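You operate a simulated robot arm through the tools that you are given. There is no shell and no other tool. Be economical: measure what you need, move in short steps, check, and stop when the job is done.

The job below is to be done with a simulated robot arm. You get a single attempt, and the scene is never put back.

JOB
Swap the carafe in the top door rack for the milk: Friday in spot 1, Tuesday in spot 2.
Fine: go by the use-by day on each carton; carafe on the cart end of the counter; shut the fridge door.
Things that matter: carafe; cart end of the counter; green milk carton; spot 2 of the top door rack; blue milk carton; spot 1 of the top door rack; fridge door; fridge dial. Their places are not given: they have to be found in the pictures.

The check looks at the end state, three seconds after you hand in, the way a careful person would. Anything else that was tipped, shoved, dropped, spilled or broken makes it a failure.

ROBOT AND FRAMES
A 6-joint arm with a two-finger parallel gripper, fixed in place. Base frame: the origin is at the foot of the arm, x ahead of it, y to its left, z up. Readings come in m, rad, newtons and seconds.
With the tool pointing down near the work surface it reaches from about 0.1 to 0.52 m from the base axis. Its first joint turns from -1.152 to 1.152 rad. Payload 2.9 kg.
The TCP is the grasp point between the finger pads, 0.03 m short of the fingertips. In the tool frame z runs along the fingers and y along their closing line. The gripper opens to 0.11 m. The fingers are 0.02 m wide and 0.01 m thick; the gripper's body (0.048 by 0.112 m) begins 0.055 m behind the TCP.
Orientation is that of the tool frame in the base frame, as [roll, pitch, yaw] about the fixed x, y, z axes, in that order (R = Rz(yaw) Ry(pitch) Rx(roll)). With the fingers straight down and closing along the base's y, the tool's x points along the base's -x, its y along +y and its z along -z.

CONTROLS
- The arm moves only by the tool move_arm. Its argument "commands" is a list that holds one entry, the list of rows, each a list of 7 numbers: the turn, a rotation vector about the base's x, y, z in rad, then the shift along the base's x, y, z in m, then the opening, from 0 (shut) to 1 (fully open). In form: [[[rx, ry, rz, x, y, z, claw], ...]]. A call has 1 to 20 rows; each row shifts and turns the commanded pose from where the row before left it. A row lasts 0.2 s, in which the tool goes at most 0.05 m and 0.15 rad; a call with a longer step from one row to the next is refused whole, and so is a gripper value outside its range. Where a pose cannot be reached the arm comes as near as it can. A force on the tool above 50 N (or 10 N above the force at the start of the call, whichever is more), or a blocked arm, ends the call early, and 0.2 s more pass. Each finger travels about 0.108 m/s and halts on what it meets, pressing with about 27 N; the grip force reading is that of the motor and also rises with nothing between the fingers. The clock runs only during rows and for 0.2 s after the last one: add rows that do not move to give the fingers time. It gives the time, the measured TCP pose, the force on the tool (base axes), the opening and the grip force at its end, in the units of the frame above (readings bear some noise), and new pictures: "pictures" is both (left out), scene, wrist or none.
- Cameras (640 x 400 px; columns grow to the right, rows downward): "scene" is fixed at [0.0898, 0.4611, 1.3655]; the picture's right is [-0.51, -0.86, 0.00], its down [-0.65, 0.38, -0.66] and it looks along [0.57, -0.34, -0.75] (base axes); focal length 214 px, centre (320, 200). "wrist" rides on the gripper at [-0.036, 0, -0.057] in the tool frame; the picture's right is [0.00, -1.00, 0.00], its down [0.97, 0.00, -0.24] and it looks along [0.24, 0.00, 0.97] (tool axes); focal length 218 px, centre (320, 200).
- probe_pixels(camera, pixels): for up to 12 pixels [column, row] of the newest picture of that camera ("zoom" is the newest enlarged one), the place [x, y, z] in the base frame of the surface seen there, good to about 0.002 m. No time passes.
- enlarge(camera, box): a new picture of the part [left, top, right, bottom] of that camera's present view, enlarged. No time passes.
- job_done(): hands the job in; it is judged then, once.

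Go step by step. Measure first, check grasps and placings, and put right what went wrong. The budget is 80 turns and 120 pictures, counting those below and the enlarged ones. Unless the task says otherwise, let go and move clear before handing in, and close with one line.

The tools are called after ">>>" by a JSON object that holds its "method" and its "body". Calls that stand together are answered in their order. move_arm: Moves the arm, as the interface text tells. Its arguments: {"type":"object","properties":{"commands":{"type":"array","items":{"type":"array","items":{"type":"array","items":{"type":"number"}}}},"pictures":{"type":"string","enum":["both","scene","wrist","none"]}},"required":["commands"]} The other tools are called the same way: probe_pixels (camera, pixels) gives the place of the surface under pixels of a picture; enlarge (camera, box) takes an enlarged picture of a part of a camera's view; job_done () hands the job in.

At the start:

```text
time: 0.0
ee_pos: [0.402, -0.0192, 1.1486]
orientation: [3.142, -0.001, -3.141]
contact_force: [0.2, -0.9, -0.4]
width: 0.1101
grip_force: 0.0
```

scene: 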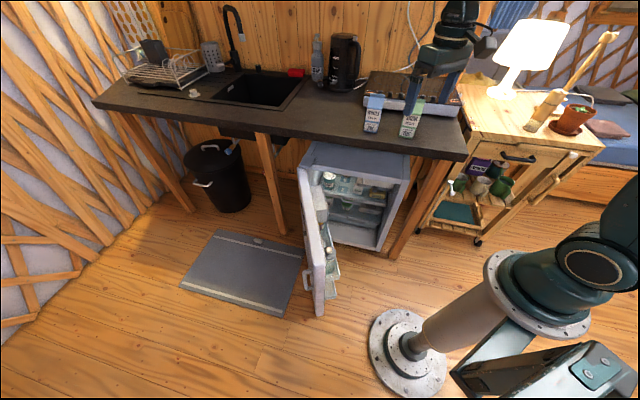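
wrist: 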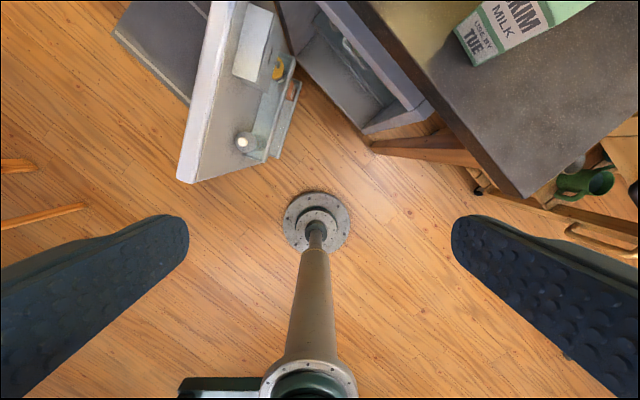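

The scene shows two cartons on the counter (about (373,115) and (411,120)) and an open fridge door (about (315,235)). I'll enlarge both areas before measuring.

>>> {"method": "enlarge", "body": {"camera": "scene", "box": [280, 140, 420, 320]}}

>>> {"method": "enlarge", "body": {"camera": "scene", "box": [340, 60, 500, 160]}}

>>> {"method": "enlarge", "body": {"camera": "wrist", "box": [160, 0, 400, 200]}}

>>> {"method": "probe_pixels", "body": {"camera": "scene", "pixels": [[373, 98], [372, 127], [416, 103], [408, 132], [465, 160], [460, 120], [300, 170], [318, 312], [322, 190], [327, 180], [333, 285], [440, 150]]}}

>>> {"method": "probe_pixels", "body": {"camera": "wrist", "pixels": [[245, 50], [278, 68], [243, 143], [292, 88], [240, 10], [185, 175], [270, 155], [290, 60], [520, 185], [500, 40], [260, 110], [285, 120]]}}

```text
2.22 times, centred on (350, 230) of scene
```

zoom: 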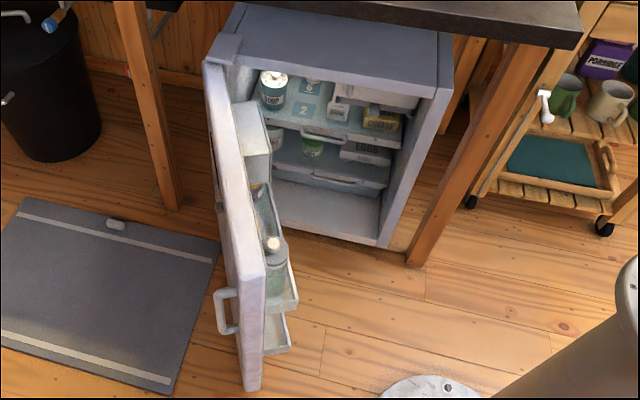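

```text
4.00 times, centred on (420, 110) of scene
```

zoom: 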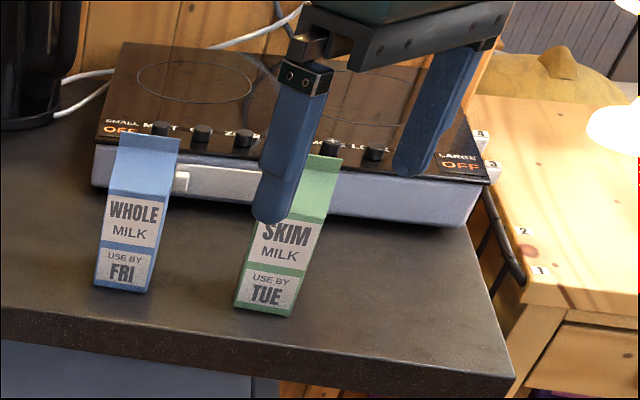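

```text
2.00 times, centred on (280, 100) of wrist
```

zoom: 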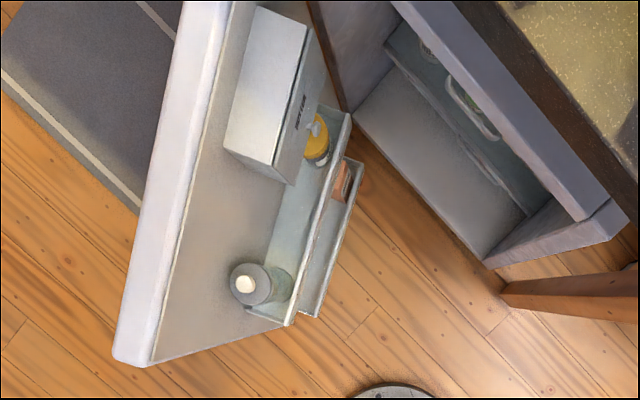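

```text
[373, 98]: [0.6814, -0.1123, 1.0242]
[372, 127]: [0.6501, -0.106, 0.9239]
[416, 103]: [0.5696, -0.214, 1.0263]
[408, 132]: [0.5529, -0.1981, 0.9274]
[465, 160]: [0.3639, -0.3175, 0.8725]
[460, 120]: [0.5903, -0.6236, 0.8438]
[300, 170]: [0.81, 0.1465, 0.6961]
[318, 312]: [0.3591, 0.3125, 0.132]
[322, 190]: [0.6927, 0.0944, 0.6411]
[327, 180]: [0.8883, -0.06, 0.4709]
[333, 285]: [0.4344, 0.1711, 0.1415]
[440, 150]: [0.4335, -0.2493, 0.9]
```

```text
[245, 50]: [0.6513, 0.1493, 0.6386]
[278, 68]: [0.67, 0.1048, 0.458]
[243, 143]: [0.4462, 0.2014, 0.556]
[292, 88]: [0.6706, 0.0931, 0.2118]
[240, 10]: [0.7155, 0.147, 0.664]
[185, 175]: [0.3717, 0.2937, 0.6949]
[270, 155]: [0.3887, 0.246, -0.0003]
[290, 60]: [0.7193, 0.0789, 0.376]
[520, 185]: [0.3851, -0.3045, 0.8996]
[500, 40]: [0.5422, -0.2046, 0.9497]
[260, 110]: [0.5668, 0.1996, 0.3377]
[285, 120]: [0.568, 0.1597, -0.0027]
```

The cartons read FRI (blue) and TUE (green). The grey bottle with a white stopper at wrist (243,143) is probably the carafe. I'll move above the door for a closer look at the rack and its spot labels.

>>> {"method": "move_arm", "body": {"commands": [[[0, 0, 0, 0.03, 0.03, -0.025, 1], [0, 0, 0, 0.03, 0.03, -0.025, 1], [0, 0, 0, 0.03, 0.03, -0.025, 1], [0, 0, 0, 0.03, 0.03, -0.025, 1], [0, 0, 0, 0, 0.03, -0.025, 1], [0, 0, 0, 0, 0.0, -0.025, 1], [0, 0, 0, 0, 0, -0.03, 1], [0, 0, 0, 0, 0, -0.03, 1]]]}}

>>> {"method": "enlarge", "body": {"camera": "wrist", "box": [160, 50, 480, 250]}}

>>> {"method": "probe_pixels", "body": {"camera": "scene", "pixels": [[460, 158], [380, 147], [300, 135], [200, 119], [408, 160], [380, 245], [300, 168], [330, 145], [500, 150], [470, 120]]}}

```text
time: 1.8
ee_pos: [0.5241, 0.1274, 0.9386]
orientation: [-3.14, 0.001, -3.141]
contact_force: [0.2, -0.1, 0.0]
width: 0.1101
grip_force: 0.2
```

scene: 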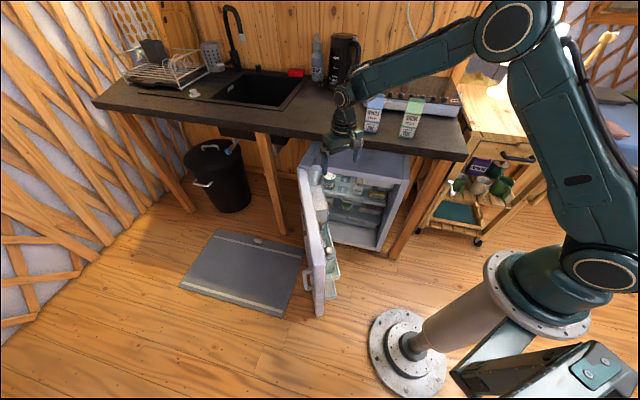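
wrist: 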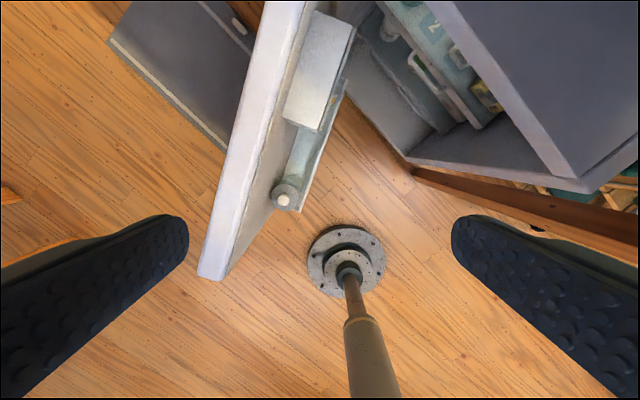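

```text
2.00 times, centred on (320, 150) of wrist
```

zoom: 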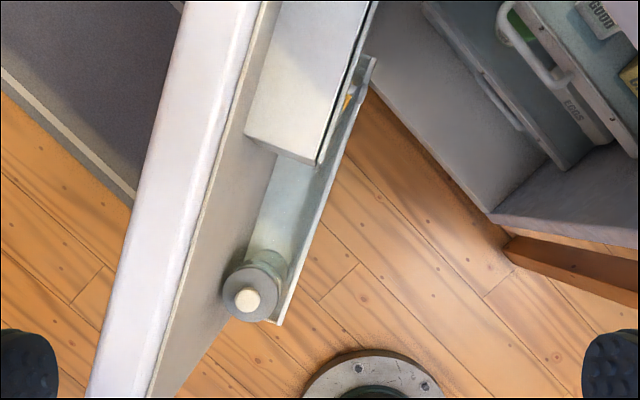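

```text
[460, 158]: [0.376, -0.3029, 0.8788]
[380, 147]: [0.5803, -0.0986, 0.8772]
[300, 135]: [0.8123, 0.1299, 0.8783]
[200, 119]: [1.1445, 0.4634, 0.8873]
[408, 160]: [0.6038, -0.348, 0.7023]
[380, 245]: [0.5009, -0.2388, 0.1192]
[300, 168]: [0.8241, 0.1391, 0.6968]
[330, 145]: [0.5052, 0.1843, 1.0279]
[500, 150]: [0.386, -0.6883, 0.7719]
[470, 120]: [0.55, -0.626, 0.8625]
```

The counter front runs at 45°, and the door's inner rack is visible, but the spot labels are not. I'll pull back and tilt the wrist to look at the rack from the front.

>>> {"method": "move_arm", "body": {"commands": [[[0, 0, 0.131, -0.02, -0.02, -0.005, 1], [0, 0, 0.131, -0.02, -0.02, -0.005, 1], [0, 0, 0.131, -0.02, -0.02, -0.01, 1], [0, 0, 0.131, -0.02, -0.02, -0.01, 1], [0, 0, 0.131, -0.02, -0.02, -0.01, 1], [0, 0, 0.131, -0.02, -0.02, -0.01, 1], [0.101, -0.101, 0, -0.02, 0, -0.01, 1], [0.101, -0.101, 0, 0, 0, -0.02, 1], [0.101, -0.101, 0, 0, 0, -0.02, 1], [0.101, -0.101, 0, 0, 0, -0.02, 1], [0.101, -0.101, 0, 0, 0, -0.02, 1], [0.101, -0.101, 0, 0, 0, -0.02, 1], [0.101, -0.101, 0, 0, 0, 0, 1]]]}}

>>> {"method": "enlarge", "body": {"camera": "wrist", "box": [160, 50, 480, 250]}}

```text
time: 4.6
ee_pos: [0.3809, 0.0078, 0.7797]
orientation: [-3.139, 1.002, -2.353]
contact_force: [-0.1, -0.3, -0.3]
width: 0.1099
grip_force: 0.0
```

scene: 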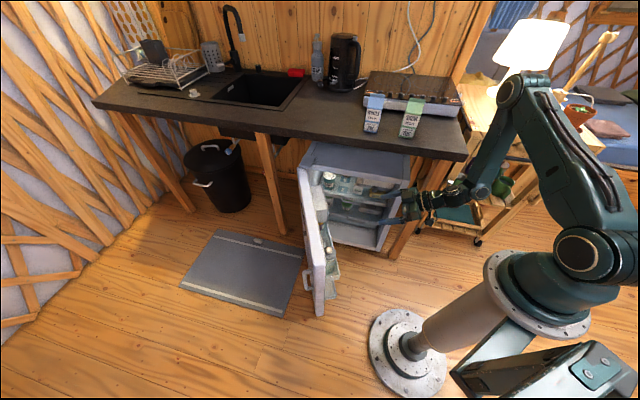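
wrist: 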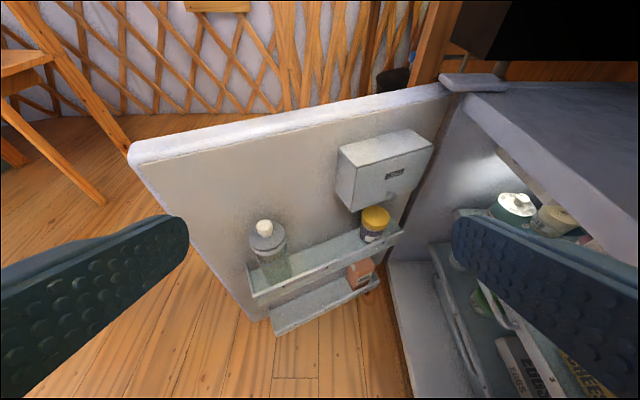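

```text
2.00 times, centred on (320, 150) of wrist
```

zoom: 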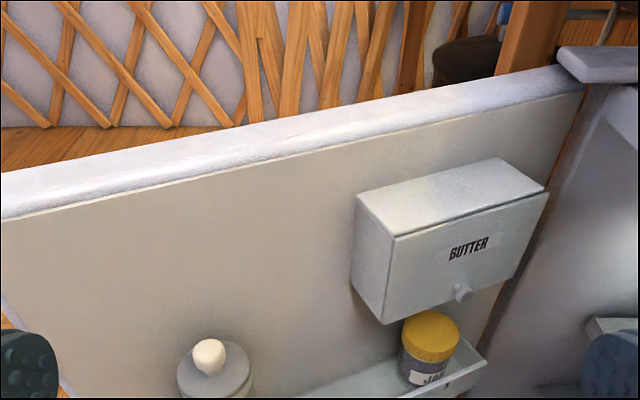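

The top rack holds the carafe (265,250) and the jam jar (375,225). I'll zoom in on it and probe its shape.

>>> {"method": "enlarge", "body": {"camera": "wrist", "box": [230, 190, 430, 340]}}

>>> {"method": "probe_pixels", "body": {"camera": "wrist", "pixels": [[264, 227], [268, 245], [272, 265], [252, 295], [404, 228], [330, 258], [320, 250], [376, 212], [372, 238], [340, 250], [240, 265], [395, 222]]}}

>>> {"method": "probe_pixels", "body": {"camera": "wrist", "pixels": [[132, 165], [130, 145], [440, 92], [355, 208], [432, 148], [340, 150], [410, 135], [300, 245], [390, 190], [262, 240], [285, 240], [275, 283]]}}

```text
2.67 times, centred on (330, 265) of wrist
```

zoom: 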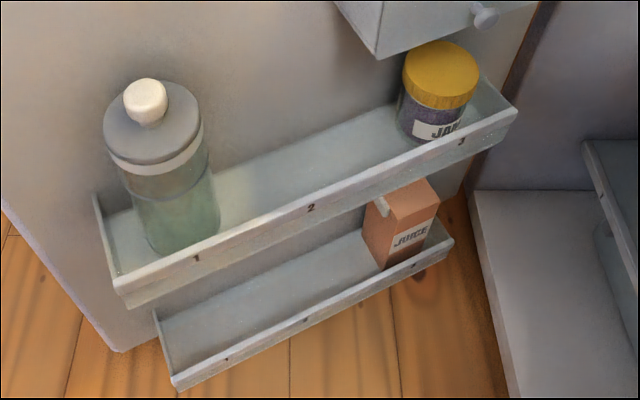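

```text
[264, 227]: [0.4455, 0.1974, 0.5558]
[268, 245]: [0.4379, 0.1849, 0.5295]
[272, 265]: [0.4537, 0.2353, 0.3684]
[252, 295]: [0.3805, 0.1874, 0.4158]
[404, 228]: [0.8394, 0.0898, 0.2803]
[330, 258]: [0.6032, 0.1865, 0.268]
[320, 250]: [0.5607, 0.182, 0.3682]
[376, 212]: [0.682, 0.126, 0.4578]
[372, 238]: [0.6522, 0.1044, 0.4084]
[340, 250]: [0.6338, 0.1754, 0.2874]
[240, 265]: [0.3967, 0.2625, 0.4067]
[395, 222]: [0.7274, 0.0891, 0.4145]
```

```text
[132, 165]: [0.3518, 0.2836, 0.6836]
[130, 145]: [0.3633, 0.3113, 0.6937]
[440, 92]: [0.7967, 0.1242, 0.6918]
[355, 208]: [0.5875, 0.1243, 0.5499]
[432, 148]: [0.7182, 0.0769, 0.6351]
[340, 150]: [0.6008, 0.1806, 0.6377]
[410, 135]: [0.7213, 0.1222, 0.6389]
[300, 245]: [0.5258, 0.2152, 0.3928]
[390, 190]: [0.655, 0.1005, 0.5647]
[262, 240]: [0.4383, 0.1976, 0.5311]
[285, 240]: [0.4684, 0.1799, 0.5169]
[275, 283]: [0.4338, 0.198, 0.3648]
```

Labels 1, 2 and 3 are on the top rack's lip, with the carafe in spot 1 and the jam in spot 3. I'll probe the labels, the lip, the butter box and the carafe.

>>> {"method": "probe_pixels", "body": {"camera": "zoom", "pixels": [[197, 258], [311, 208], [462, 142], [117, 285], [517, 112], [97, 200], [378, 57], [145, 100], [330, 165], [260, 215], [165, 215], [440, 60]]}}

>>> {"method": "probe_pixels", "body": {"camera": "zoom", "pixels": [[106, 135], [205, 120], [150, 165], [140, 195], [208, 190], [160, 250], [290, 50], [235, 60], [485, 15], [250, 240], [120, 305], [340, 10]]}}

>>> {"method": "probe_pixels", "body": {"camera": "scene", "pixels": [[368, 97], [383, 97], [367, 108], [380, 110], [364, 130], [378, 132], [407, 101], [425, 103], [403, 112], [420, 115], [400, 135], [413, 138]]}}

>>> {"method": "enlarge", "body": {"camera": "scene", "box": [340, 70, 500, 170]}}

```text
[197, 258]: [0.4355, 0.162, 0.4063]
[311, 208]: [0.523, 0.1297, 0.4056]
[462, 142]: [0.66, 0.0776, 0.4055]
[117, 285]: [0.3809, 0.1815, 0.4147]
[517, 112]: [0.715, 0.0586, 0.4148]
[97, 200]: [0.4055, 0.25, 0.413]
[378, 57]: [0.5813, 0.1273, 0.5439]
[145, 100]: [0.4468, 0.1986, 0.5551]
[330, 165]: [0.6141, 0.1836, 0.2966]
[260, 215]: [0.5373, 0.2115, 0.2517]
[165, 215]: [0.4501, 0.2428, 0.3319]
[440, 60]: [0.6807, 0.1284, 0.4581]
```

```text
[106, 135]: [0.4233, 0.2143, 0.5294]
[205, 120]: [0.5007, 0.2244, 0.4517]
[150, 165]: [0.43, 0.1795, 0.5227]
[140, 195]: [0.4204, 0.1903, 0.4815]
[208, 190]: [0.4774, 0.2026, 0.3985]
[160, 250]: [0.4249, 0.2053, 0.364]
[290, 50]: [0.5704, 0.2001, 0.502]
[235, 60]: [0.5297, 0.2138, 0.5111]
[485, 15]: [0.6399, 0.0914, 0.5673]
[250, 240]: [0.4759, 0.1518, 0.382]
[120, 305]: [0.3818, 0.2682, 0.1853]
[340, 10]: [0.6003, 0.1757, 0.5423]
```

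```text
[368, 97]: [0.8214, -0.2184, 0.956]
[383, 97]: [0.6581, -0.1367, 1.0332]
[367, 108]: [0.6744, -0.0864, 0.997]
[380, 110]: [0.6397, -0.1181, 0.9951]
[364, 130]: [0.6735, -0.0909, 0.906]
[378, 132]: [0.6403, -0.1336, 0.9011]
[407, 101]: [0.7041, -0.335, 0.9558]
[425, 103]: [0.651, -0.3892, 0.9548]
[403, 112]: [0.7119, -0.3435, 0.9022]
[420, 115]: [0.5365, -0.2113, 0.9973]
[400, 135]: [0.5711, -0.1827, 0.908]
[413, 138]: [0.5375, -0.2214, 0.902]
```

```text
4.00 times, centred on (420, 120) of scene
```

zoom: 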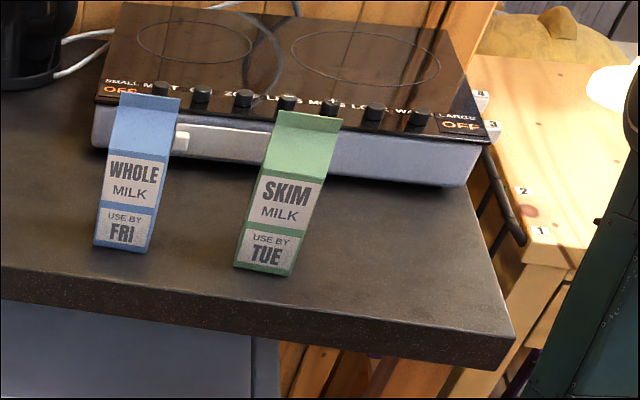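

The spot 1 centre is about (0.448,0.199), where the carafe stands, and spot 2 is about (0.537,0.167). The rack floor is at z≈0.365. I'll turn the tool square to the rack, nearly level, and stop in front of the carafe.

>>> {"method": "move_arm", "body": {"commands": [[[0, 0, 0.144, 0, 0, -0.02, 1], [0, 0, 0.144, 0, 0, -0.02, 1], [0, 0, 0.144, 0, 0, -0.02, 1], [0.103, -0.038, 0, 0, 0, -0.02, 1], [0.103, -0.038, 0, 0, 0, -0.02, 1], [0, 0, 0, 0.003, 0.01, -0.03, 1], [0, 0, 0, 0.003, 0.01, -0.03, 1], [0, 0, 0, 0.003, 0.01, -0.03, 1], [0, 0, 0, 0.003, 0.01, -0.03, 1], [0, 0, 0, 0.003, 0.01, -0.03, 1], [0, 0, 0, 0.003, 0.009, -0.03, 1]]]}}

```text
time: 7.0
ee_pos: [0.3984, 0.0692, 0.519]
orientation: [-3.138, 1.219, -1.921]
contact_force: [-0.1, 0.0, 0.5]
width: 0.1099
grip_force: 0.1
out of reach, approached as far as the arm can: row 11
```

scene: 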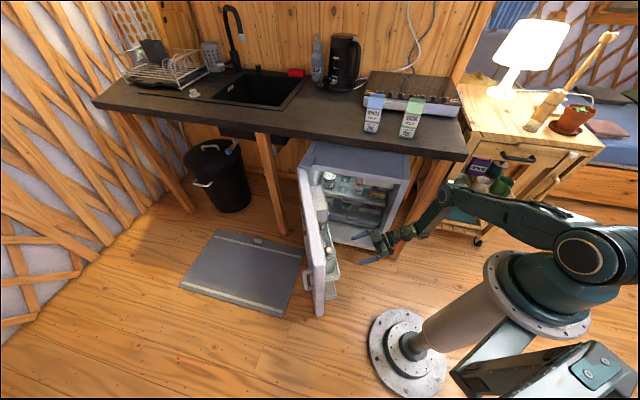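
wrist: 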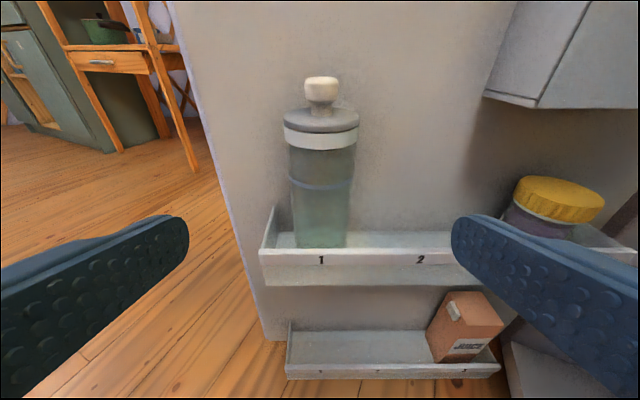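

The carafe is centred ahead at column 320, so I'll refine its outline.

>>> {"method": "probe_pixels", "body": {"camera": "wrist", "pixels": [[321, 142], [288, 140], [355, 140], [321, 170], [293, 170], [350, 170], [321, 83], [321, 260], [421, 260], [530, 104], [490, 92], [270, 250]]}}

>>> {"method": "enlarge", "body": {"camera": "wrist", "box": [240, 60, 480, 280]}}

```text
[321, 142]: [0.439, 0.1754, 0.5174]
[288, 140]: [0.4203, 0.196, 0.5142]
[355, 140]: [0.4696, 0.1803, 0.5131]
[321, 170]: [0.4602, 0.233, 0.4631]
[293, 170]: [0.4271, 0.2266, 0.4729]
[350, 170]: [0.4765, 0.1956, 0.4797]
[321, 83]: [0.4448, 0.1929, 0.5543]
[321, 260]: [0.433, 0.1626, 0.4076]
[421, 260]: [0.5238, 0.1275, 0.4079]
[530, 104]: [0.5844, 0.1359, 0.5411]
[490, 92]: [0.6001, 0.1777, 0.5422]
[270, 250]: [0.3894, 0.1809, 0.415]
```

```text
1.82 times, centred on (360, 170) of wrist
```

zoom: 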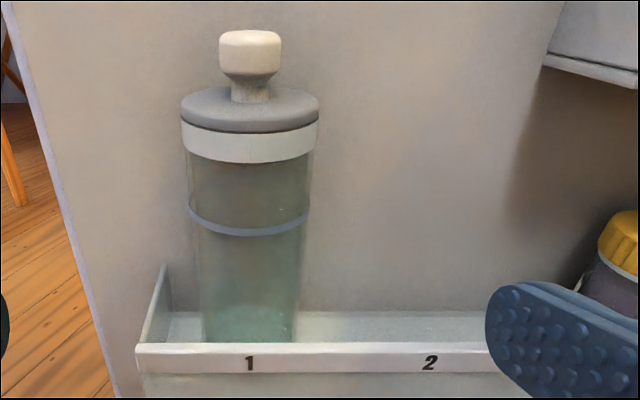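

The carafe axis is near (0.4475,0.199) with a radius of about 0.027. I'll advance partway and check the pose.

>>> {"method": "move_arm", "body": {"commands": [[[0, 0, 0, 0.008, 0.0217, -0.006, 1], [0, 0, 0, 0.008, 0.0217, -0.006, 1], [0, 0, 0, 0.008, 0.0217, -0.006, 1]]], "pictures": "wrist"}}

```text
time: 7.8
ee_pos: [0.4201, 0.1342, 0.5202]
orientation: [-3.138, 1.216, -1.921]
contact_force: [0.0, 0.0, -0.1]
width: 0.1102
grip_force: 0.0
out of reach, approached as far as the arm can: row 1, 2, 3
```

wrist: 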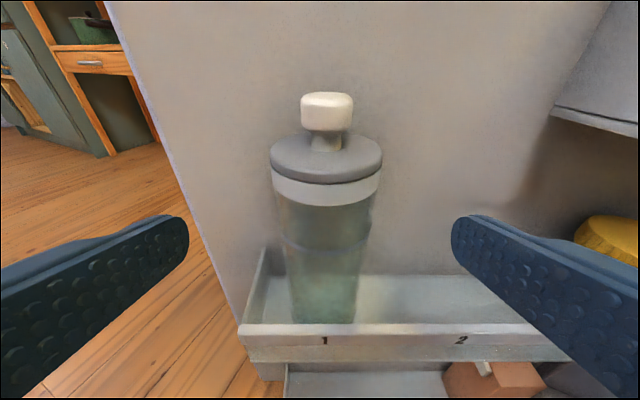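

The arm bottoms out at z≈0.52 with this flat tilt. I'll steepen the tool by about 0.26 rad and see how low it gets.

>>> {"method": "move_arm", "body": {"commands": [[[0, 0, 0, -0.006, -0.016, 0.0, 1], [-0.122, 0.045, 0, 0, 0, 0, 1], [-0.122, 0.045, 0, 0, 0, 0, 1], [0, 0, 0, 0, 0, 0, 1]]], "pictures": "wrist"}}

```text
time: 8.8
ee_pos: [0.4137, 0.1215, 0.5194]
orientation: [-3.14, 0.957, -1.922]
contact_force: [-0.6, -0.5, 0.1]
width: 0.1098
grip_force: 0.1
```

wrist: 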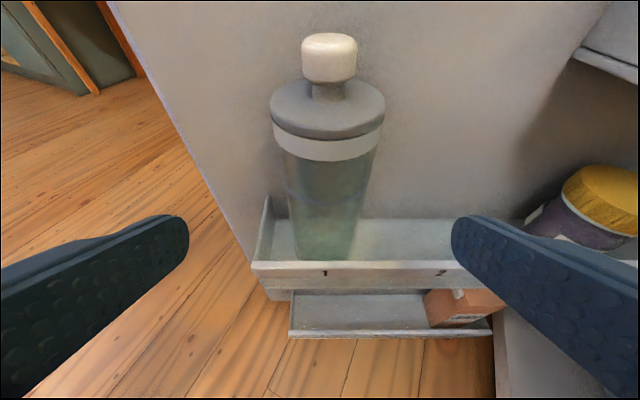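

The steeper tilt works. I'll advance so the carafe sits between the outer halves of the finger pads.

>>> {"method": "move_arm", "body": {"commands": [[[0, 0, 0, 0.0073, 0.0165, -0.0105, 1], [0, 0, 0, 0.0073, 0.0165, -0.0105, 1], [0, 0, 0, 0.0073, 0.0165, -0.0105, 1], [0, 0, 0, 0.0073, 0.0165, -0.0105, 1]]], "pictures": "wrist"}}

```text
time: 9.8
ee_pos: [0.4417, 0.1854, 0.4781]
orientation: [-3.139, 0.959, -1.923]
contact_force: [0.4, 0.3, 0.3]
width: 0.11
grip_force: 0.1
```

wrist: 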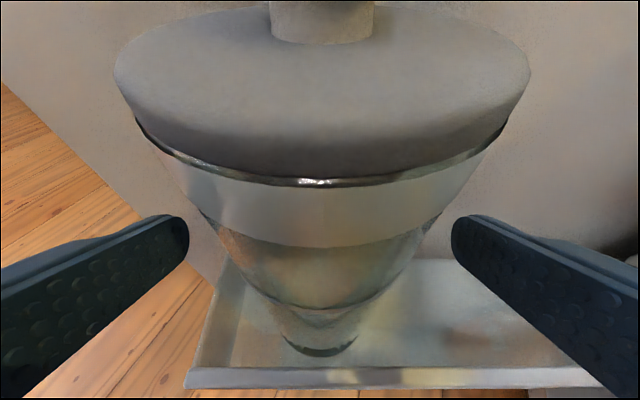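

The carafe is between the fingers, so I'll close.

>>> {"method": "move_arm", "body": {"commands": [[[0, 0, 0, 0, 0, 0, 0.5], [0, 0, 0, 0, 0, 0, 0.3], [0, 0, 0, 0, 0, 0, 0.3], [0, 0, 0, 0, 0, 0, 0.3]]], "pictures": "wrist"}}

```text
time: 10.8
ee_pos: [0.4406, 0.1853, 0.4787]
orientation: [-3.14, 0.958, -1.921]
contact_force: [0.5, 0.8, 0.0]
width: 0.0635
grip_force: 26.4
```

wrist: 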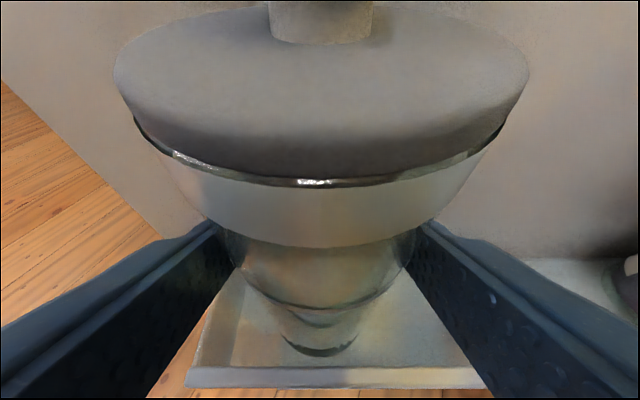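

The grip holds at 26 N with a width of 0.0635. I'll lift straight up 0.1 m and check.

>>> {"method": "move_arm", "body": {"commands": [[[0, 0, 0, 0, 0, 0.015, 0.3], [0, 0, 0, 0, 0, 0.025, 0.3], [0, 0, 0, 0, 0, 0.03, 0.3], [0, 0, 0, 0, 0, 0.03, 0.3]]]}}

```text
time: 11.8
ee_pos: [0.441, 0.186, 0.5784]
orientation: [-3.14, 0.96, -1.923]
contact_force: [0.1, 0.3, -1.8]
width: 0.0635
grip_force: 26.5
```

scene: 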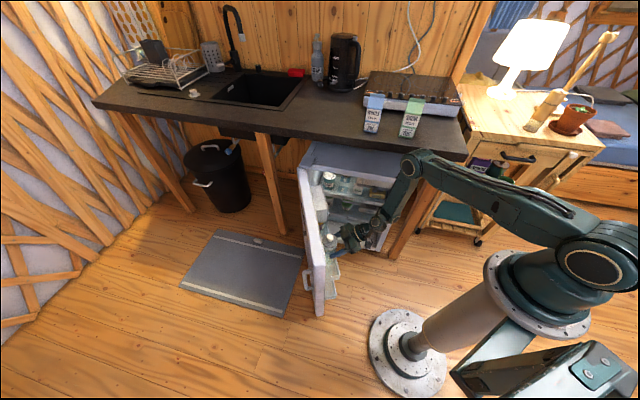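
wrist: 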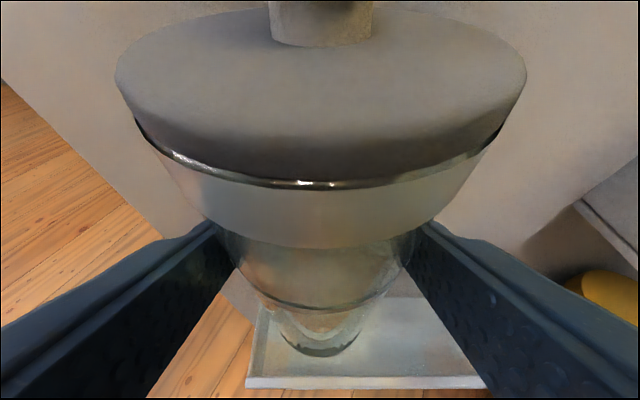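

The carafe is held level and clear of the rack. I'll back out in front of the door, then rise while turning toward the counter.

>>> {"method": "move_arm", "body": {"commands": [[[0, 0, 0, -0.015, -0.041, 0.01, 0.3], [0, 0, 0, -0.015, -0.041, 0.01, 0.3], [0, 0, 0, -0.015, -0.041, 0.01, 0.3], [0, 0, 0, -0.015, -0.041, 0.01, 0.3], [0, 0, 0, 0, 0, 0.04, 0.3], [0, 0, 0, 0, 0, 0.046, 0.3], [0, 0, -0.12, 0, 0, 0.046, 0.3], [0, 0, -0.12, 0, 0, 0.046, 0.3], [0, 0, -0.12, 0, 0, 0.046, 0.3], [0, 0, -0.12, 0, 0, 0.046, 0.3], [0, 0, -0.12, 0, 0, 0.046, 0.3], [0, 0, -0.12, 0, 0, 0.046, 0.3], [0, 0, -0.12, 0, 0, 0.046, 0.3], [0, 0, -0.12, 0, 0, 0.046, 0.3]]]}}

```text
time: 14.8
ee_pos: [0.3915, 0.0184, 1.074]
orientation: [-3.14, 0.96, -2.884]
contact_force: [0.5, -0.4, -3.1]
width: 0.0634
grip_force: 27.0
out of reach, approached as far as the arm can: row 12
```

scene: 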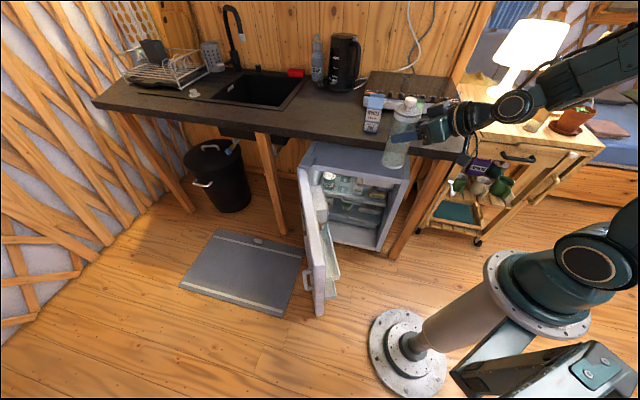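
wrist: 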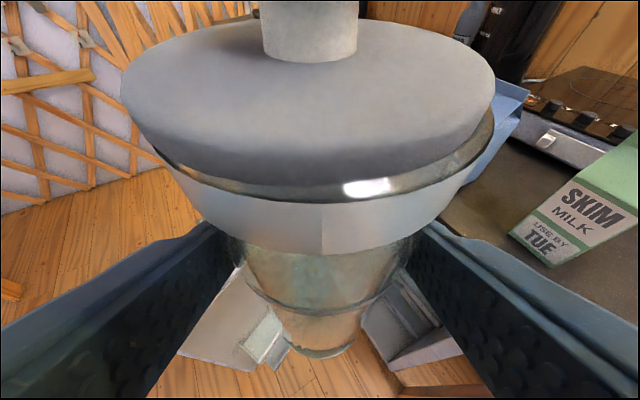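

The carafe is level at z 1.07. I'll finish turning and move beside the cart end, still high.

>>> {"method": "move_arm", "body": {"commands": [[[0, 0, -0.137, 0.0037, -0.042, 0, 0.3], [0, 0, -0.137, 0.0037, -0.042, 0, 0.3], [0, 0, -0.137, 0.0037, -0.042, 0, 0.3], [0, 0, -0.137, 0.0037, -0.042, 0, 0.3], [0, 0, -0.137, 0.0037, -0.042, 0, 0.3], [0, 0, -0.137, 0.0037, -0.042, 0, 0.3], [0, 0, -0.137, 0.0037, -0.042, 0, 0.3], [0, 0, 0, 0, 0, 0, 0.3]]]}}

>>> {"method": "enlarge", "body": {"camera": "scene", "box": [340, 70, 500, 170]}}

```text
time: 16.6
ee_pos: [0.4199, -0.2772, 1.0753]
orientation: [-3.14, 0.96, 2.439]
contact_force: [0.3, 0.1, -3.7]
width: 0.0634
grip_force: 27.2
```

scene: 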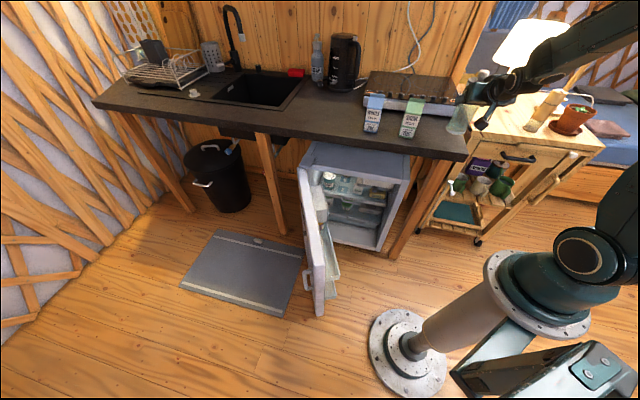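
wrist: 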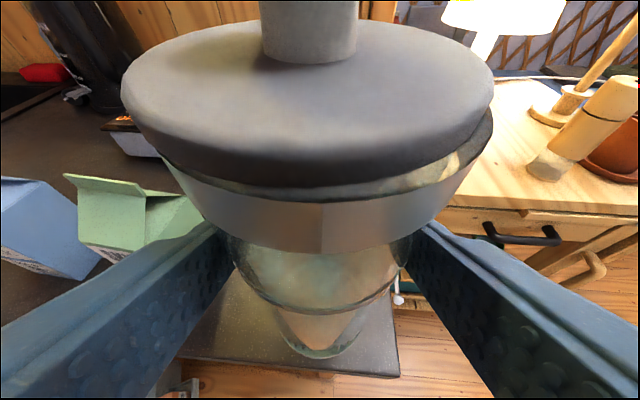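

```text
4.00 times, centred on (420, 120) of scene
```

zoom: 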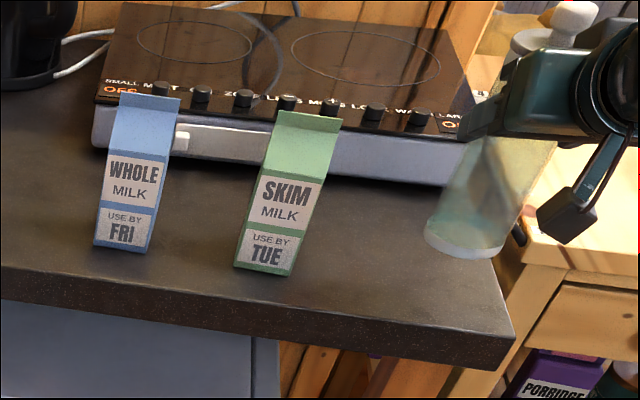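

The counter's end corner shows in the wrist view at (395,375), with the cart beyond it. I'll measure the counter end and the hob before setting the carafe down.

>>> {"method": "probe_pixels", "body": {"camera": "wrist", "pixels": [[393, 372], [398, 330], [393, 310], [210, 345], [300, 362], [260, 330], [383, 330]]}}

>>> {"method": "probe_pixels", "body": {"camera": "zoom", "pixels": [[510, 338], [495, 290], [487, 262], [400, 195], [450, 195], [200, 165], [440, 250], [95, 155], [320, 190], [200, 230], [465, 240], [350, 250]]}}

```text
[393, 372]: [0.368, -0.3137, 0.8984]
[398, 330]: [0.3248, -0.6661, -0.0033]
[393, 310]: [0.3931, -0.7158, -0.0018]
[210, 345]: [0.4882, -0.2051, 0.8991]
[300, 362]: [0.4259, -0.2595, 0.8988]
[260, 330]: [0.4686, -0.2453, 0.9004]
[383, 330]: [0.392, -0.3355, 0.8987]
```

```text
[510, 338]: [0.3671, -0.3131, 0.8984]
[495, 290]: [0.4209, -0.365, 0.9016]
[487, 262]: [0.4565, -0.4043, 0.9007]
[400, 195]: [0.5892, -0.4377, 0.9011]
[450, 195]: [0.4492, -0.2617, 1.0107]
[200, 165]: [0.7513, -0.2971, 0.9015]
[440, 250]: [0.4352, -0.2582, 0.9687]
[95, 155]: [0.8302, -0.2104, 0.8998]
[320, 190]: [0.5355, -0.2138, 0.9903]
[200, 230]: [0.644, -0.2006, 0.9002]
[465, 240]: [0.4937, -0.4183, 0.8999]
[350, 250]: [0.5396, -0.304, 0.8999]
```

The counter top is at z 0.900 and the target (0.488,-0.335) is well inside it. I'll move over the target and lower to about 2 cm above contact.

>>> {"method": "move_arm", "body": {"commands": [[[0, 0, 0, 0.0147, -0.0125, 0, 0.3], [0, 0, 0, 0.0147, -0.0125, 0, 0.3], [0, 0, 0, 0.0147, -0.0125, 0, 0.3], [0, 0, 0, 0.0147, -0.0125, 0, 0.3], [0, 0, 0, 0, 0, -0.02, 0.3], [0, 0, 0, 0, 0, -0.02, 0.3], [0, 0, 0, 0, 0, 0, 0.3]]]}}

>>> {"method": "enlarge", "body": {"camera": "scene", "box": [400, 70, 500, 170]}}

```text
time: 18.2
ee_pos: [0.479, -0.3244, 1.0359]
orientation: [-3.141, 0.96, 2.442]
contact_force: [-0.4, 0.6, -3.8]
width: 0.0637
grip_force: 26.9
```

scene: 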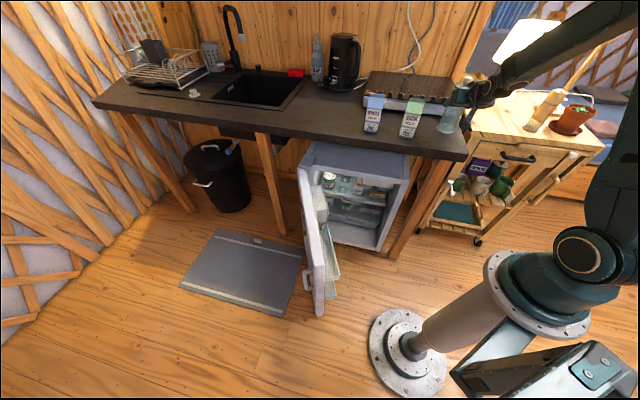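
wrist: 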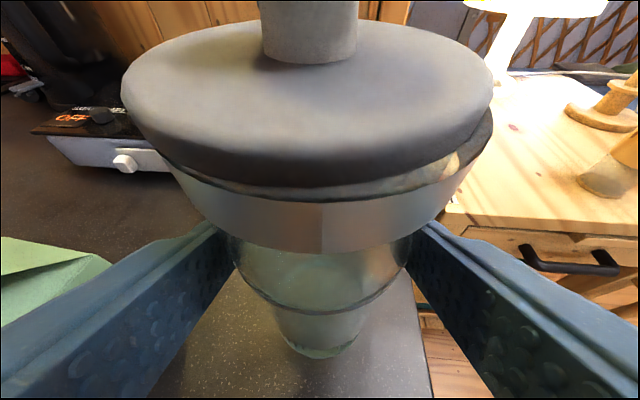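

```text
4.00 times, centred on (450, 120) of scene
```

zoom: 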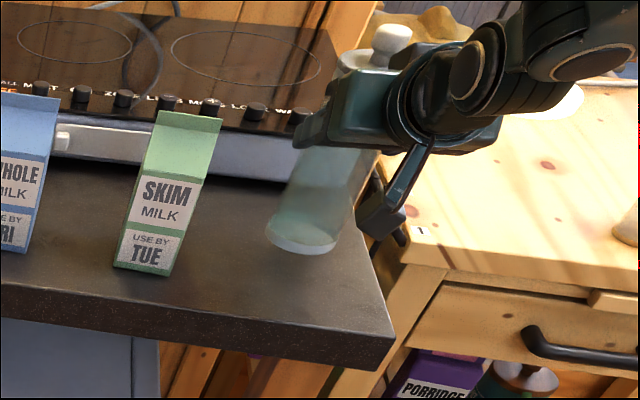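

About 2 cm remains, so I'll lower gently.

>>> {"method": "move_arm", "body": {"commands": [[[0, 0, 0, 0, 0, -0.01, 0.3], [0, 0, 0, 0, 0, -0.007, 0.3], [0, 0, 0, 0, 0, -0.004, 0.3], [0, 0, 0, 0, 0, -0.002, 0.3]]], "pictures": "none"}}

>>> {"method": "enlarge", "body": {"camera": "scene", "box": [400, 70, 500, 170]}}

```text
time: 19.2
ee_pos: [0.478, -0.3247, 1.0102]
orientation: [-3.14, 0.959, 2.441]
contact_force: [-1.1, 0.1, -2.4]
width: 0.0636
grip_force: 26.5
```

```text
4.00 times, centred on (450, 120) of scene
```

zoom: 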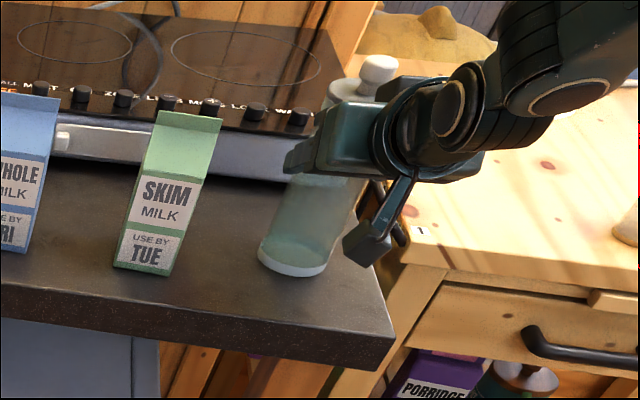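

Contact looks near, so I'll go down a couple more millimetres and watch the force.

>>> {"method": "move_arm", "body": {"commands": [[[0, 0, 0, 0, 0, -0.002, 0.3], [0, 0, 0, 0, 0, 0, 0.3]]], "pictures": "none"}}

```text
time: 19.8
ee_pos: [0.4781, -0.3274, 1.0098]
orientation: [-3.141, 0.965, 2.44]
contact_force: [-2.2, 2.7, 10.2]
width: 0.0637
grip_force: 26.8
```

A force of +10 N confirms contact. I'll ease up 1 mm, then open.

>>> {"method": "move_arm", "body": {"commands": [[[0, 0, 0, 0, 0, 0.001, 0.3], [0, 0, 0, 0, 0, 0, 0.6], [0, 0, 0, 0, 0, 0, 0.8], [0, 0, 0, 0, 0, 0, 1], [0, 0, 0, 0, 0, 0, 1]]]}}

```text
time: 21.0
ee_pos: [0.4774, -0.3251, 1.0094]
orientation: [-3.14, 0.96, 2.442]
contact_force: [0.1, 0.3, 0.0]
width: 0.1099
grip_force: 0.1
```

scene: 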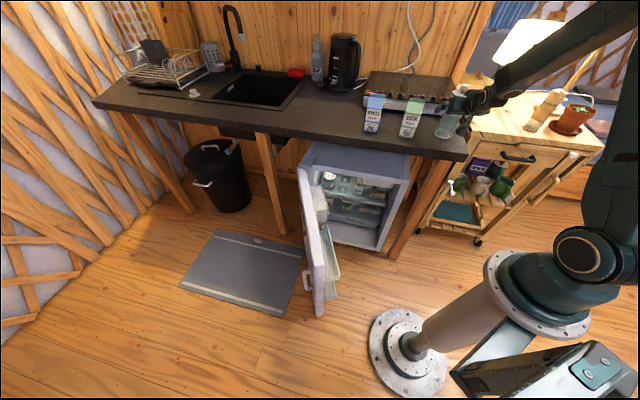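
wrist: 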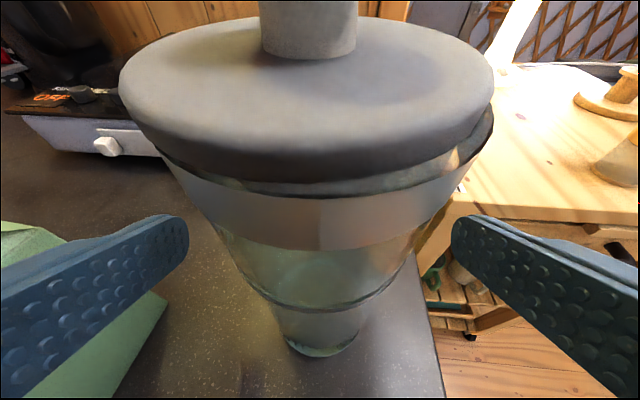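

The carafe is standing free. I'll retreat along the tool axis.

>>> {"method": "move_arm", "body": {"commands": [[[0, 0, 0, -0.0188, 0.0157, 0.0173, 1], [0, 0, 0, -0.0188, 0.0157, 0.0173, 1], [0, 0, 0, -0.0188, 0.0157, 0.0173, 1], [0, 0, 0, -0.0188, 0.0157, 0.0173, 1], [0, 0, 0, -0.02, 0.035, 0.02, 1], [0, 0, 0, -0.01, 0.045, 0.0, 1], [0, 0, 0, 0, 0.045, 0.0, 1]]]}}

>>> {"method": "enlarge", "body": {"camera": "scene", "box": [340, 70, 500, 170]}}

```text
time: 22.6
ee_pos: [0.373, -0.1383, 1.0999]
orientation: [-3.139, 0.959, 2.438]
contact_force: [0.4, 0.6, -0.4]
width: 0.1097
grip_force: 0.0
```

scene: 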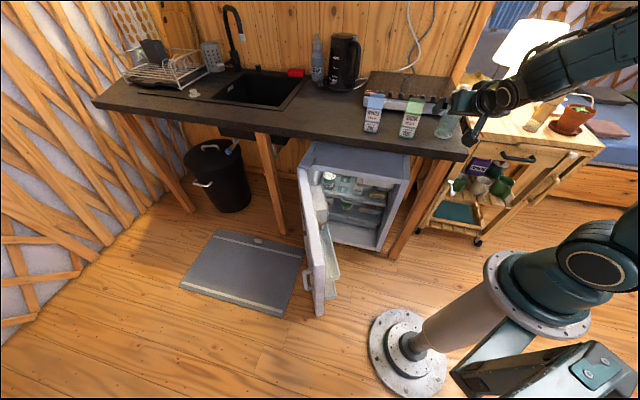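
wrist: 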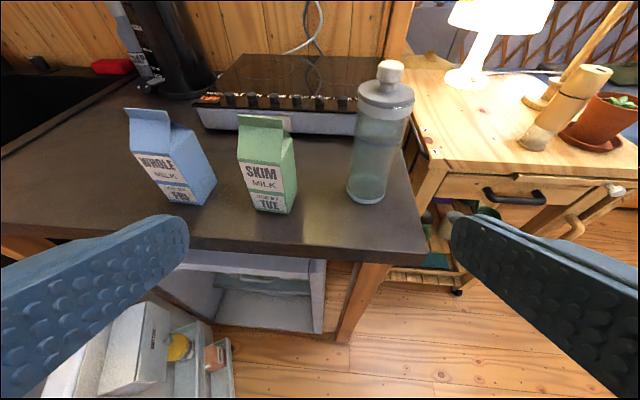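

```text
4.00 times, centred on (420, 120) of scene
```

zoom: 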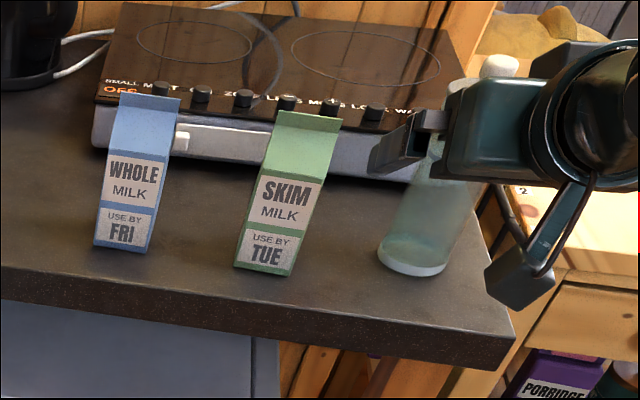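

The carafe stands well, and both cartons are clear in the wrist view. I'll measure them.

>>> {"method": "enlarge", "body": {"camera": "wrist", "box": [110, 90, 310, 230]}}

>>> {"method": "probe_pixels", "body": {"camera": "wrist", "pixels": [[241, 155], [280, 160], [254, 208], [287, 213], [298, 195], [295, 155], [264, 122], [262, 185], [275, 140], [285, 187], [293, 185], [270, 212]]}}

>>> {"method": "probe_pixels", "body": {"camera": "wrist", "pixels": [[132, 152], [185, 165], [166, 201], [196, 205], [216, 182], [205, 150], [148, 113], [165, 170], [175, 140], [190, 190], [203, 180], [180, 202]]}}

```text
2.86 times, centred on (210, 160) of wrist
```

zoom: 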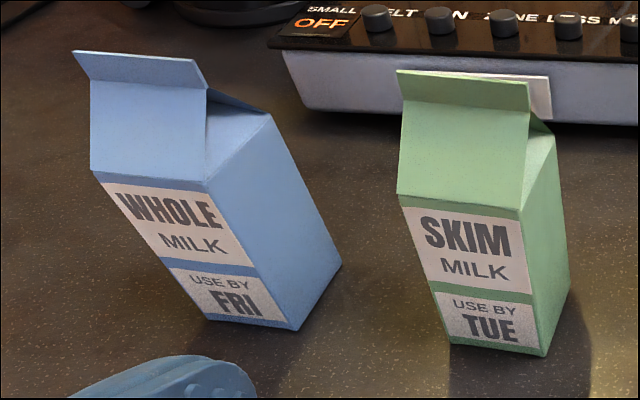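

```text
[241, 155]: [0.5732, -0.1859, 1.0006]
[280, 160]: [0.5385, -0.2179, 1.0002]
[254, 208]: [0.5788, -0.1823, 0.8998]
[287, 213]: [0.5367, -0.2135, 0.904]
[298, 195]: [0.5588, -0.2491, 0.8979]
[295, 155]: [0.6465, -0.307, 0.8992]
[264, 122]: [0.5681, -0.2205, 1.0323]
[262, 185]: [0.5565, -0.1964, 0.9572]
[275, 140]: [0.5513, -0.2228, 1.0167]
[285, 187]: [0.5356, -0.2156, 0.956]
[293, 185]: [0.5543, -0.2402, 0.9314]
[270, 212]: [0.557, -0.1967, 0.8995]
```

```text
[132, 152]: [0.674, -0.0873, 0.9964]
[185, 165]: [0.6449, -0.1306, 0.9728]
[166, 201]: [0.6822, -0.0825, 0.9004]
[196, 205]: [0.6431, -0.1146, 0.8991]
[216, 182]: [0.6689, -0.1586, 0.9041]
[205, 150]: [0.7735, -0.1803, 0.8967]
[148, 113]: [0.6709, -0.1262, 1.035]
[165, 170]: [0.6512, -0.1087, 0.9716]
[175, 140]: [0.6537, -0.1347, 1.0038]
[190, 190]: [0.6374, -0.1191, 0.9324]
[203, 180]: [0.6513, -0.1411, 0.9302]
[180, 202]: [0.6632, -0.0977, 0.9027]
```

The cartons are about 0.054 m square and 0.133 m tall. Green is centred at (0.570,-0.219) and blue at (0.672,-0.125), both with faces near 42°. Green (Tuesday) goes first to spot 2, so I'll square up to it at 45° pitch in a pre-grasp pose.

>>> {"method": "move_arm", "body": {"commands": [[[0, 0, -0.061, 0.027, -0.003, 0, 1], [0, 0, -0.061, 0.027, -0.003, 0, 1], [0.065, 0.059, 0, 0.027, -0.003, -0.01, 1], [0.065, 0.059, 0, 0.027, -0.002, -0.013, 1], [0, 0, 0, 0.027, -0.002, -0.015, 1], [0, 0, 0, 0, 0, 0, 1]]]}}

```text
time: 24.0
ee_pos: [0.5085, -0.1509, 1.0628]
orientation: [3.139, 0.784, 2.316]
contact_force: [0.9, 0.6, 0.8]
width: 0.1097
grip_force: 0.0
```

scene: 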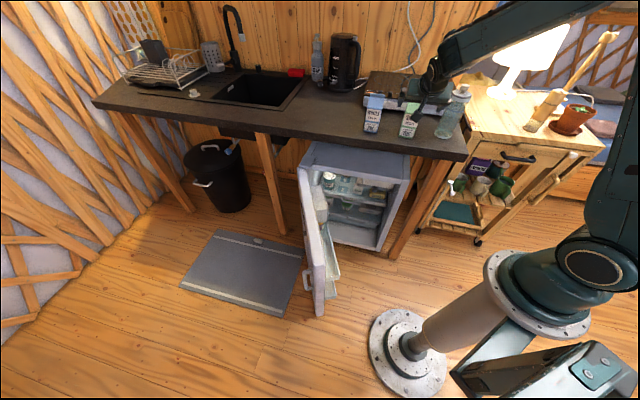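
wrist: 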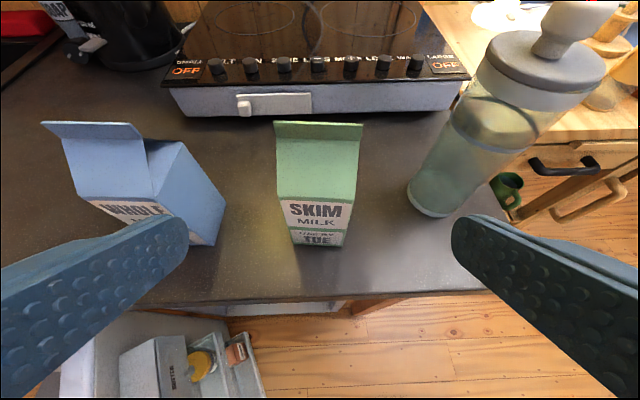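

The carton is centred at column 319. I'll advance 0.12 m along the tool axis.

>>> {"method": "move_arm", "body": {"commands": [[[0, 0, 0, 0.0144, -0.0156, -0.0212, 1], [0, 0, 0, 0.0144, -0.0156, -0.0212, 1], [0, 0, 0, 0.0144, -0.0156, -0.0212, 1], [0, 0, 0, 0.0144, -0.0156, -0.0212, 1]]], "pictures": "wrist"}}

```text
time: 25.0
ee_pos: [0.5663, -0.214, 0.978]
orientation: [3.141, 0.784, 2.318]
contact_force: [0.0, 0.0, 0.0]
width: 0.11
grip_force: 0.1
```

wrist: 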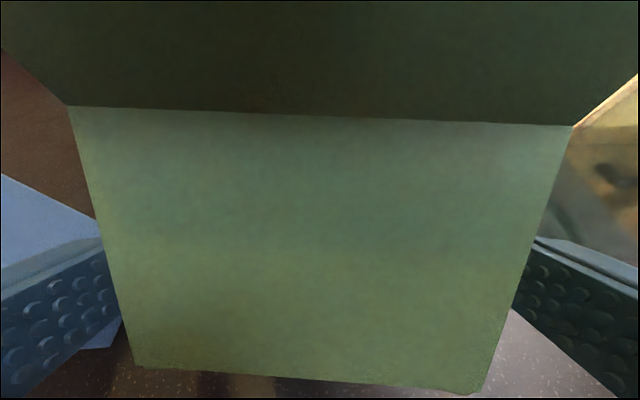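

The carton sits between the fingers, so I'll close.

>>> {"method": "move_arm", "body": {"commands": [[[0, 0, 0, 0, 0, 0, 0.6], [0, 0, 0, 0, 0, 0, 0.4], [0, 0, 0, 0, 0, 0, 0.3], [0, 0, 0, 0, 0, 0, 0.3]]], "pictures": "wrist"}}

```text
time: 26.0
ee_pos: [0.5655, -0.2133, 0.9791]
orientation: [3.14, 0.784, 2.318]
contact_force: [1.2, -0.9, -0.2]
width: 0.0558
grip_force: 26.8
```

wrist: 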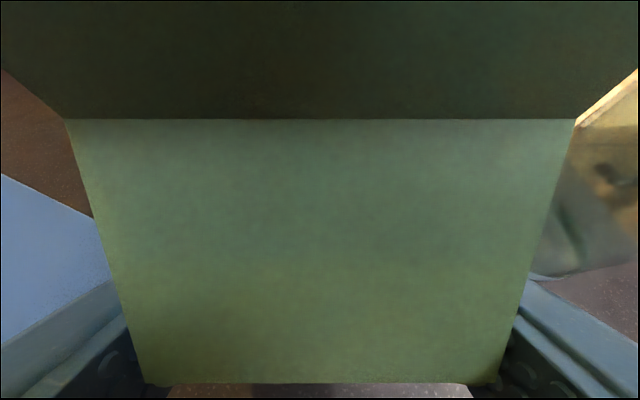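

The grip holds at width 0.056. I'll lift, back off the counter, then turn toward the rack while descending in open space, reversing the carafe path.

>>> {"method": "move_arm", "body": {"commands": [[[0, 0, 0, 0, 0, 0.02, 0.3], [0, 0, 0, 0, 0, 0.035, 0.3], [0, 0, 0, 0, 0, 0.035, 0.3], [0, 0, 0, -0.025, 0.0335, 0, 0.3], [0, 0, 0, -0.025, 0.0335, 0, 0.3], [0, 0, 0.1459, -0.025, 0.0335, 0, 0.3], [0, 0, 0.1459, -0.025, 0.0335, 0, 0.3], [0, 0, 0.1459, -0.025, 0.0335, 0, 0.3], [0, 0, 0.1459, -0.025, 0.0335, 0, 0.3], [0, 0, 0.1459, -0.025, 0.0335, 0, 0.3], [0, 0, 0.1459, 0, 0, -0.04, 0.3], [0, 0, 0.1459, 0, 0, -0.04, 0.3], [0, 0, 0.1459, 0, 0, -0.04, 0.3], [0, 0, 0.1459, 0, 0, -0.04, 0.3], [0, 0, 0.1459, 0, 0, -0.04, 0.3], [0, 0, 0.1459, 0, 0, -0.04, 0.3], [0, 0, 0.1459, 0, 0, -0.04, 0.3], [0, 0, 0.1459, 0, 0, -0.04, 0.3], [0, 0, 0.1459, 0, 0, -0.04, 0.3]]]}}

```text
time: 30.0
ee_pos: [0.3897, 0.022, 0.7052]
orientation: [3.141, 0.784, -1.921]
contact_force: [-0.1, -0.1, -3.9]
width: 0.0559
grip_force: 27.2
```

scene: 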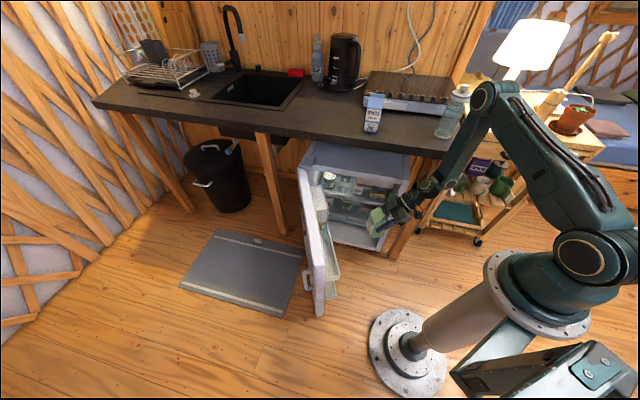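
wrist: 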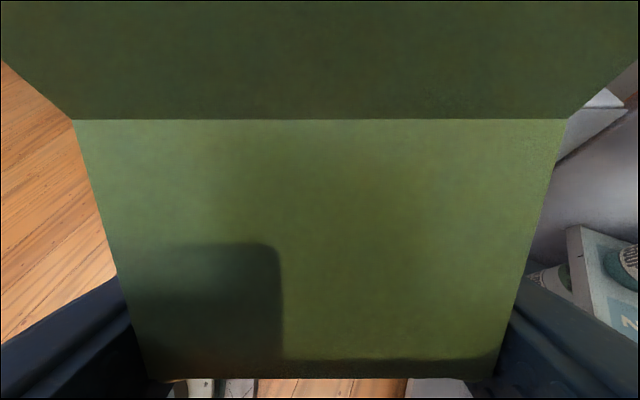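

The carton is level and squared to the rack (yaw -1.921). I'll probe its front face to fix its centre relative to the TCP.

>>> {"method": "probe_pixels", "body": {"camera": "wrist", "pixels": [[320, 130], [320, 250], [200, 250], [450, 250], [320, 340], [120, 180], [540, 180], [180, 350], [460, 350]]}}

>>> {"method": "enlarge", "body": {"camera": "scene", "box": [290, 140, 450, 300]}}

```text
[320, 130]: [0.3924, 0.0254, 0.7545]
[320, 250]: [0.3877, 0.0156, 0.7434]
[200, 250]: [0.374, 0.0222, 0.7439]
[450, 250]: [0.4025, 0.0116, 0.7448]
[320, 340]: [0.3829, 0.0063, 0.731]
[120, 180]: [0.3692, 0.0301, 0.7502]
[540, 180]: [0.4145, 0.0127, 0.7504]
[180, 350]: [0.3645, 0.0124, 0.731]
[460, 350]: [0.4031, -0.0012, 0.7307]
```

```text
2.50 times, centred on (370, 220) of scene
```

zoom: 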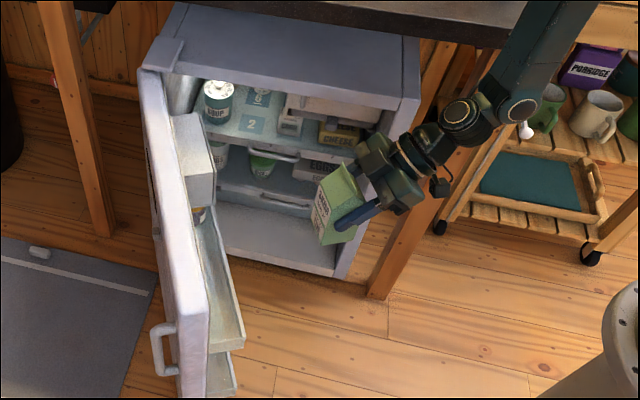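

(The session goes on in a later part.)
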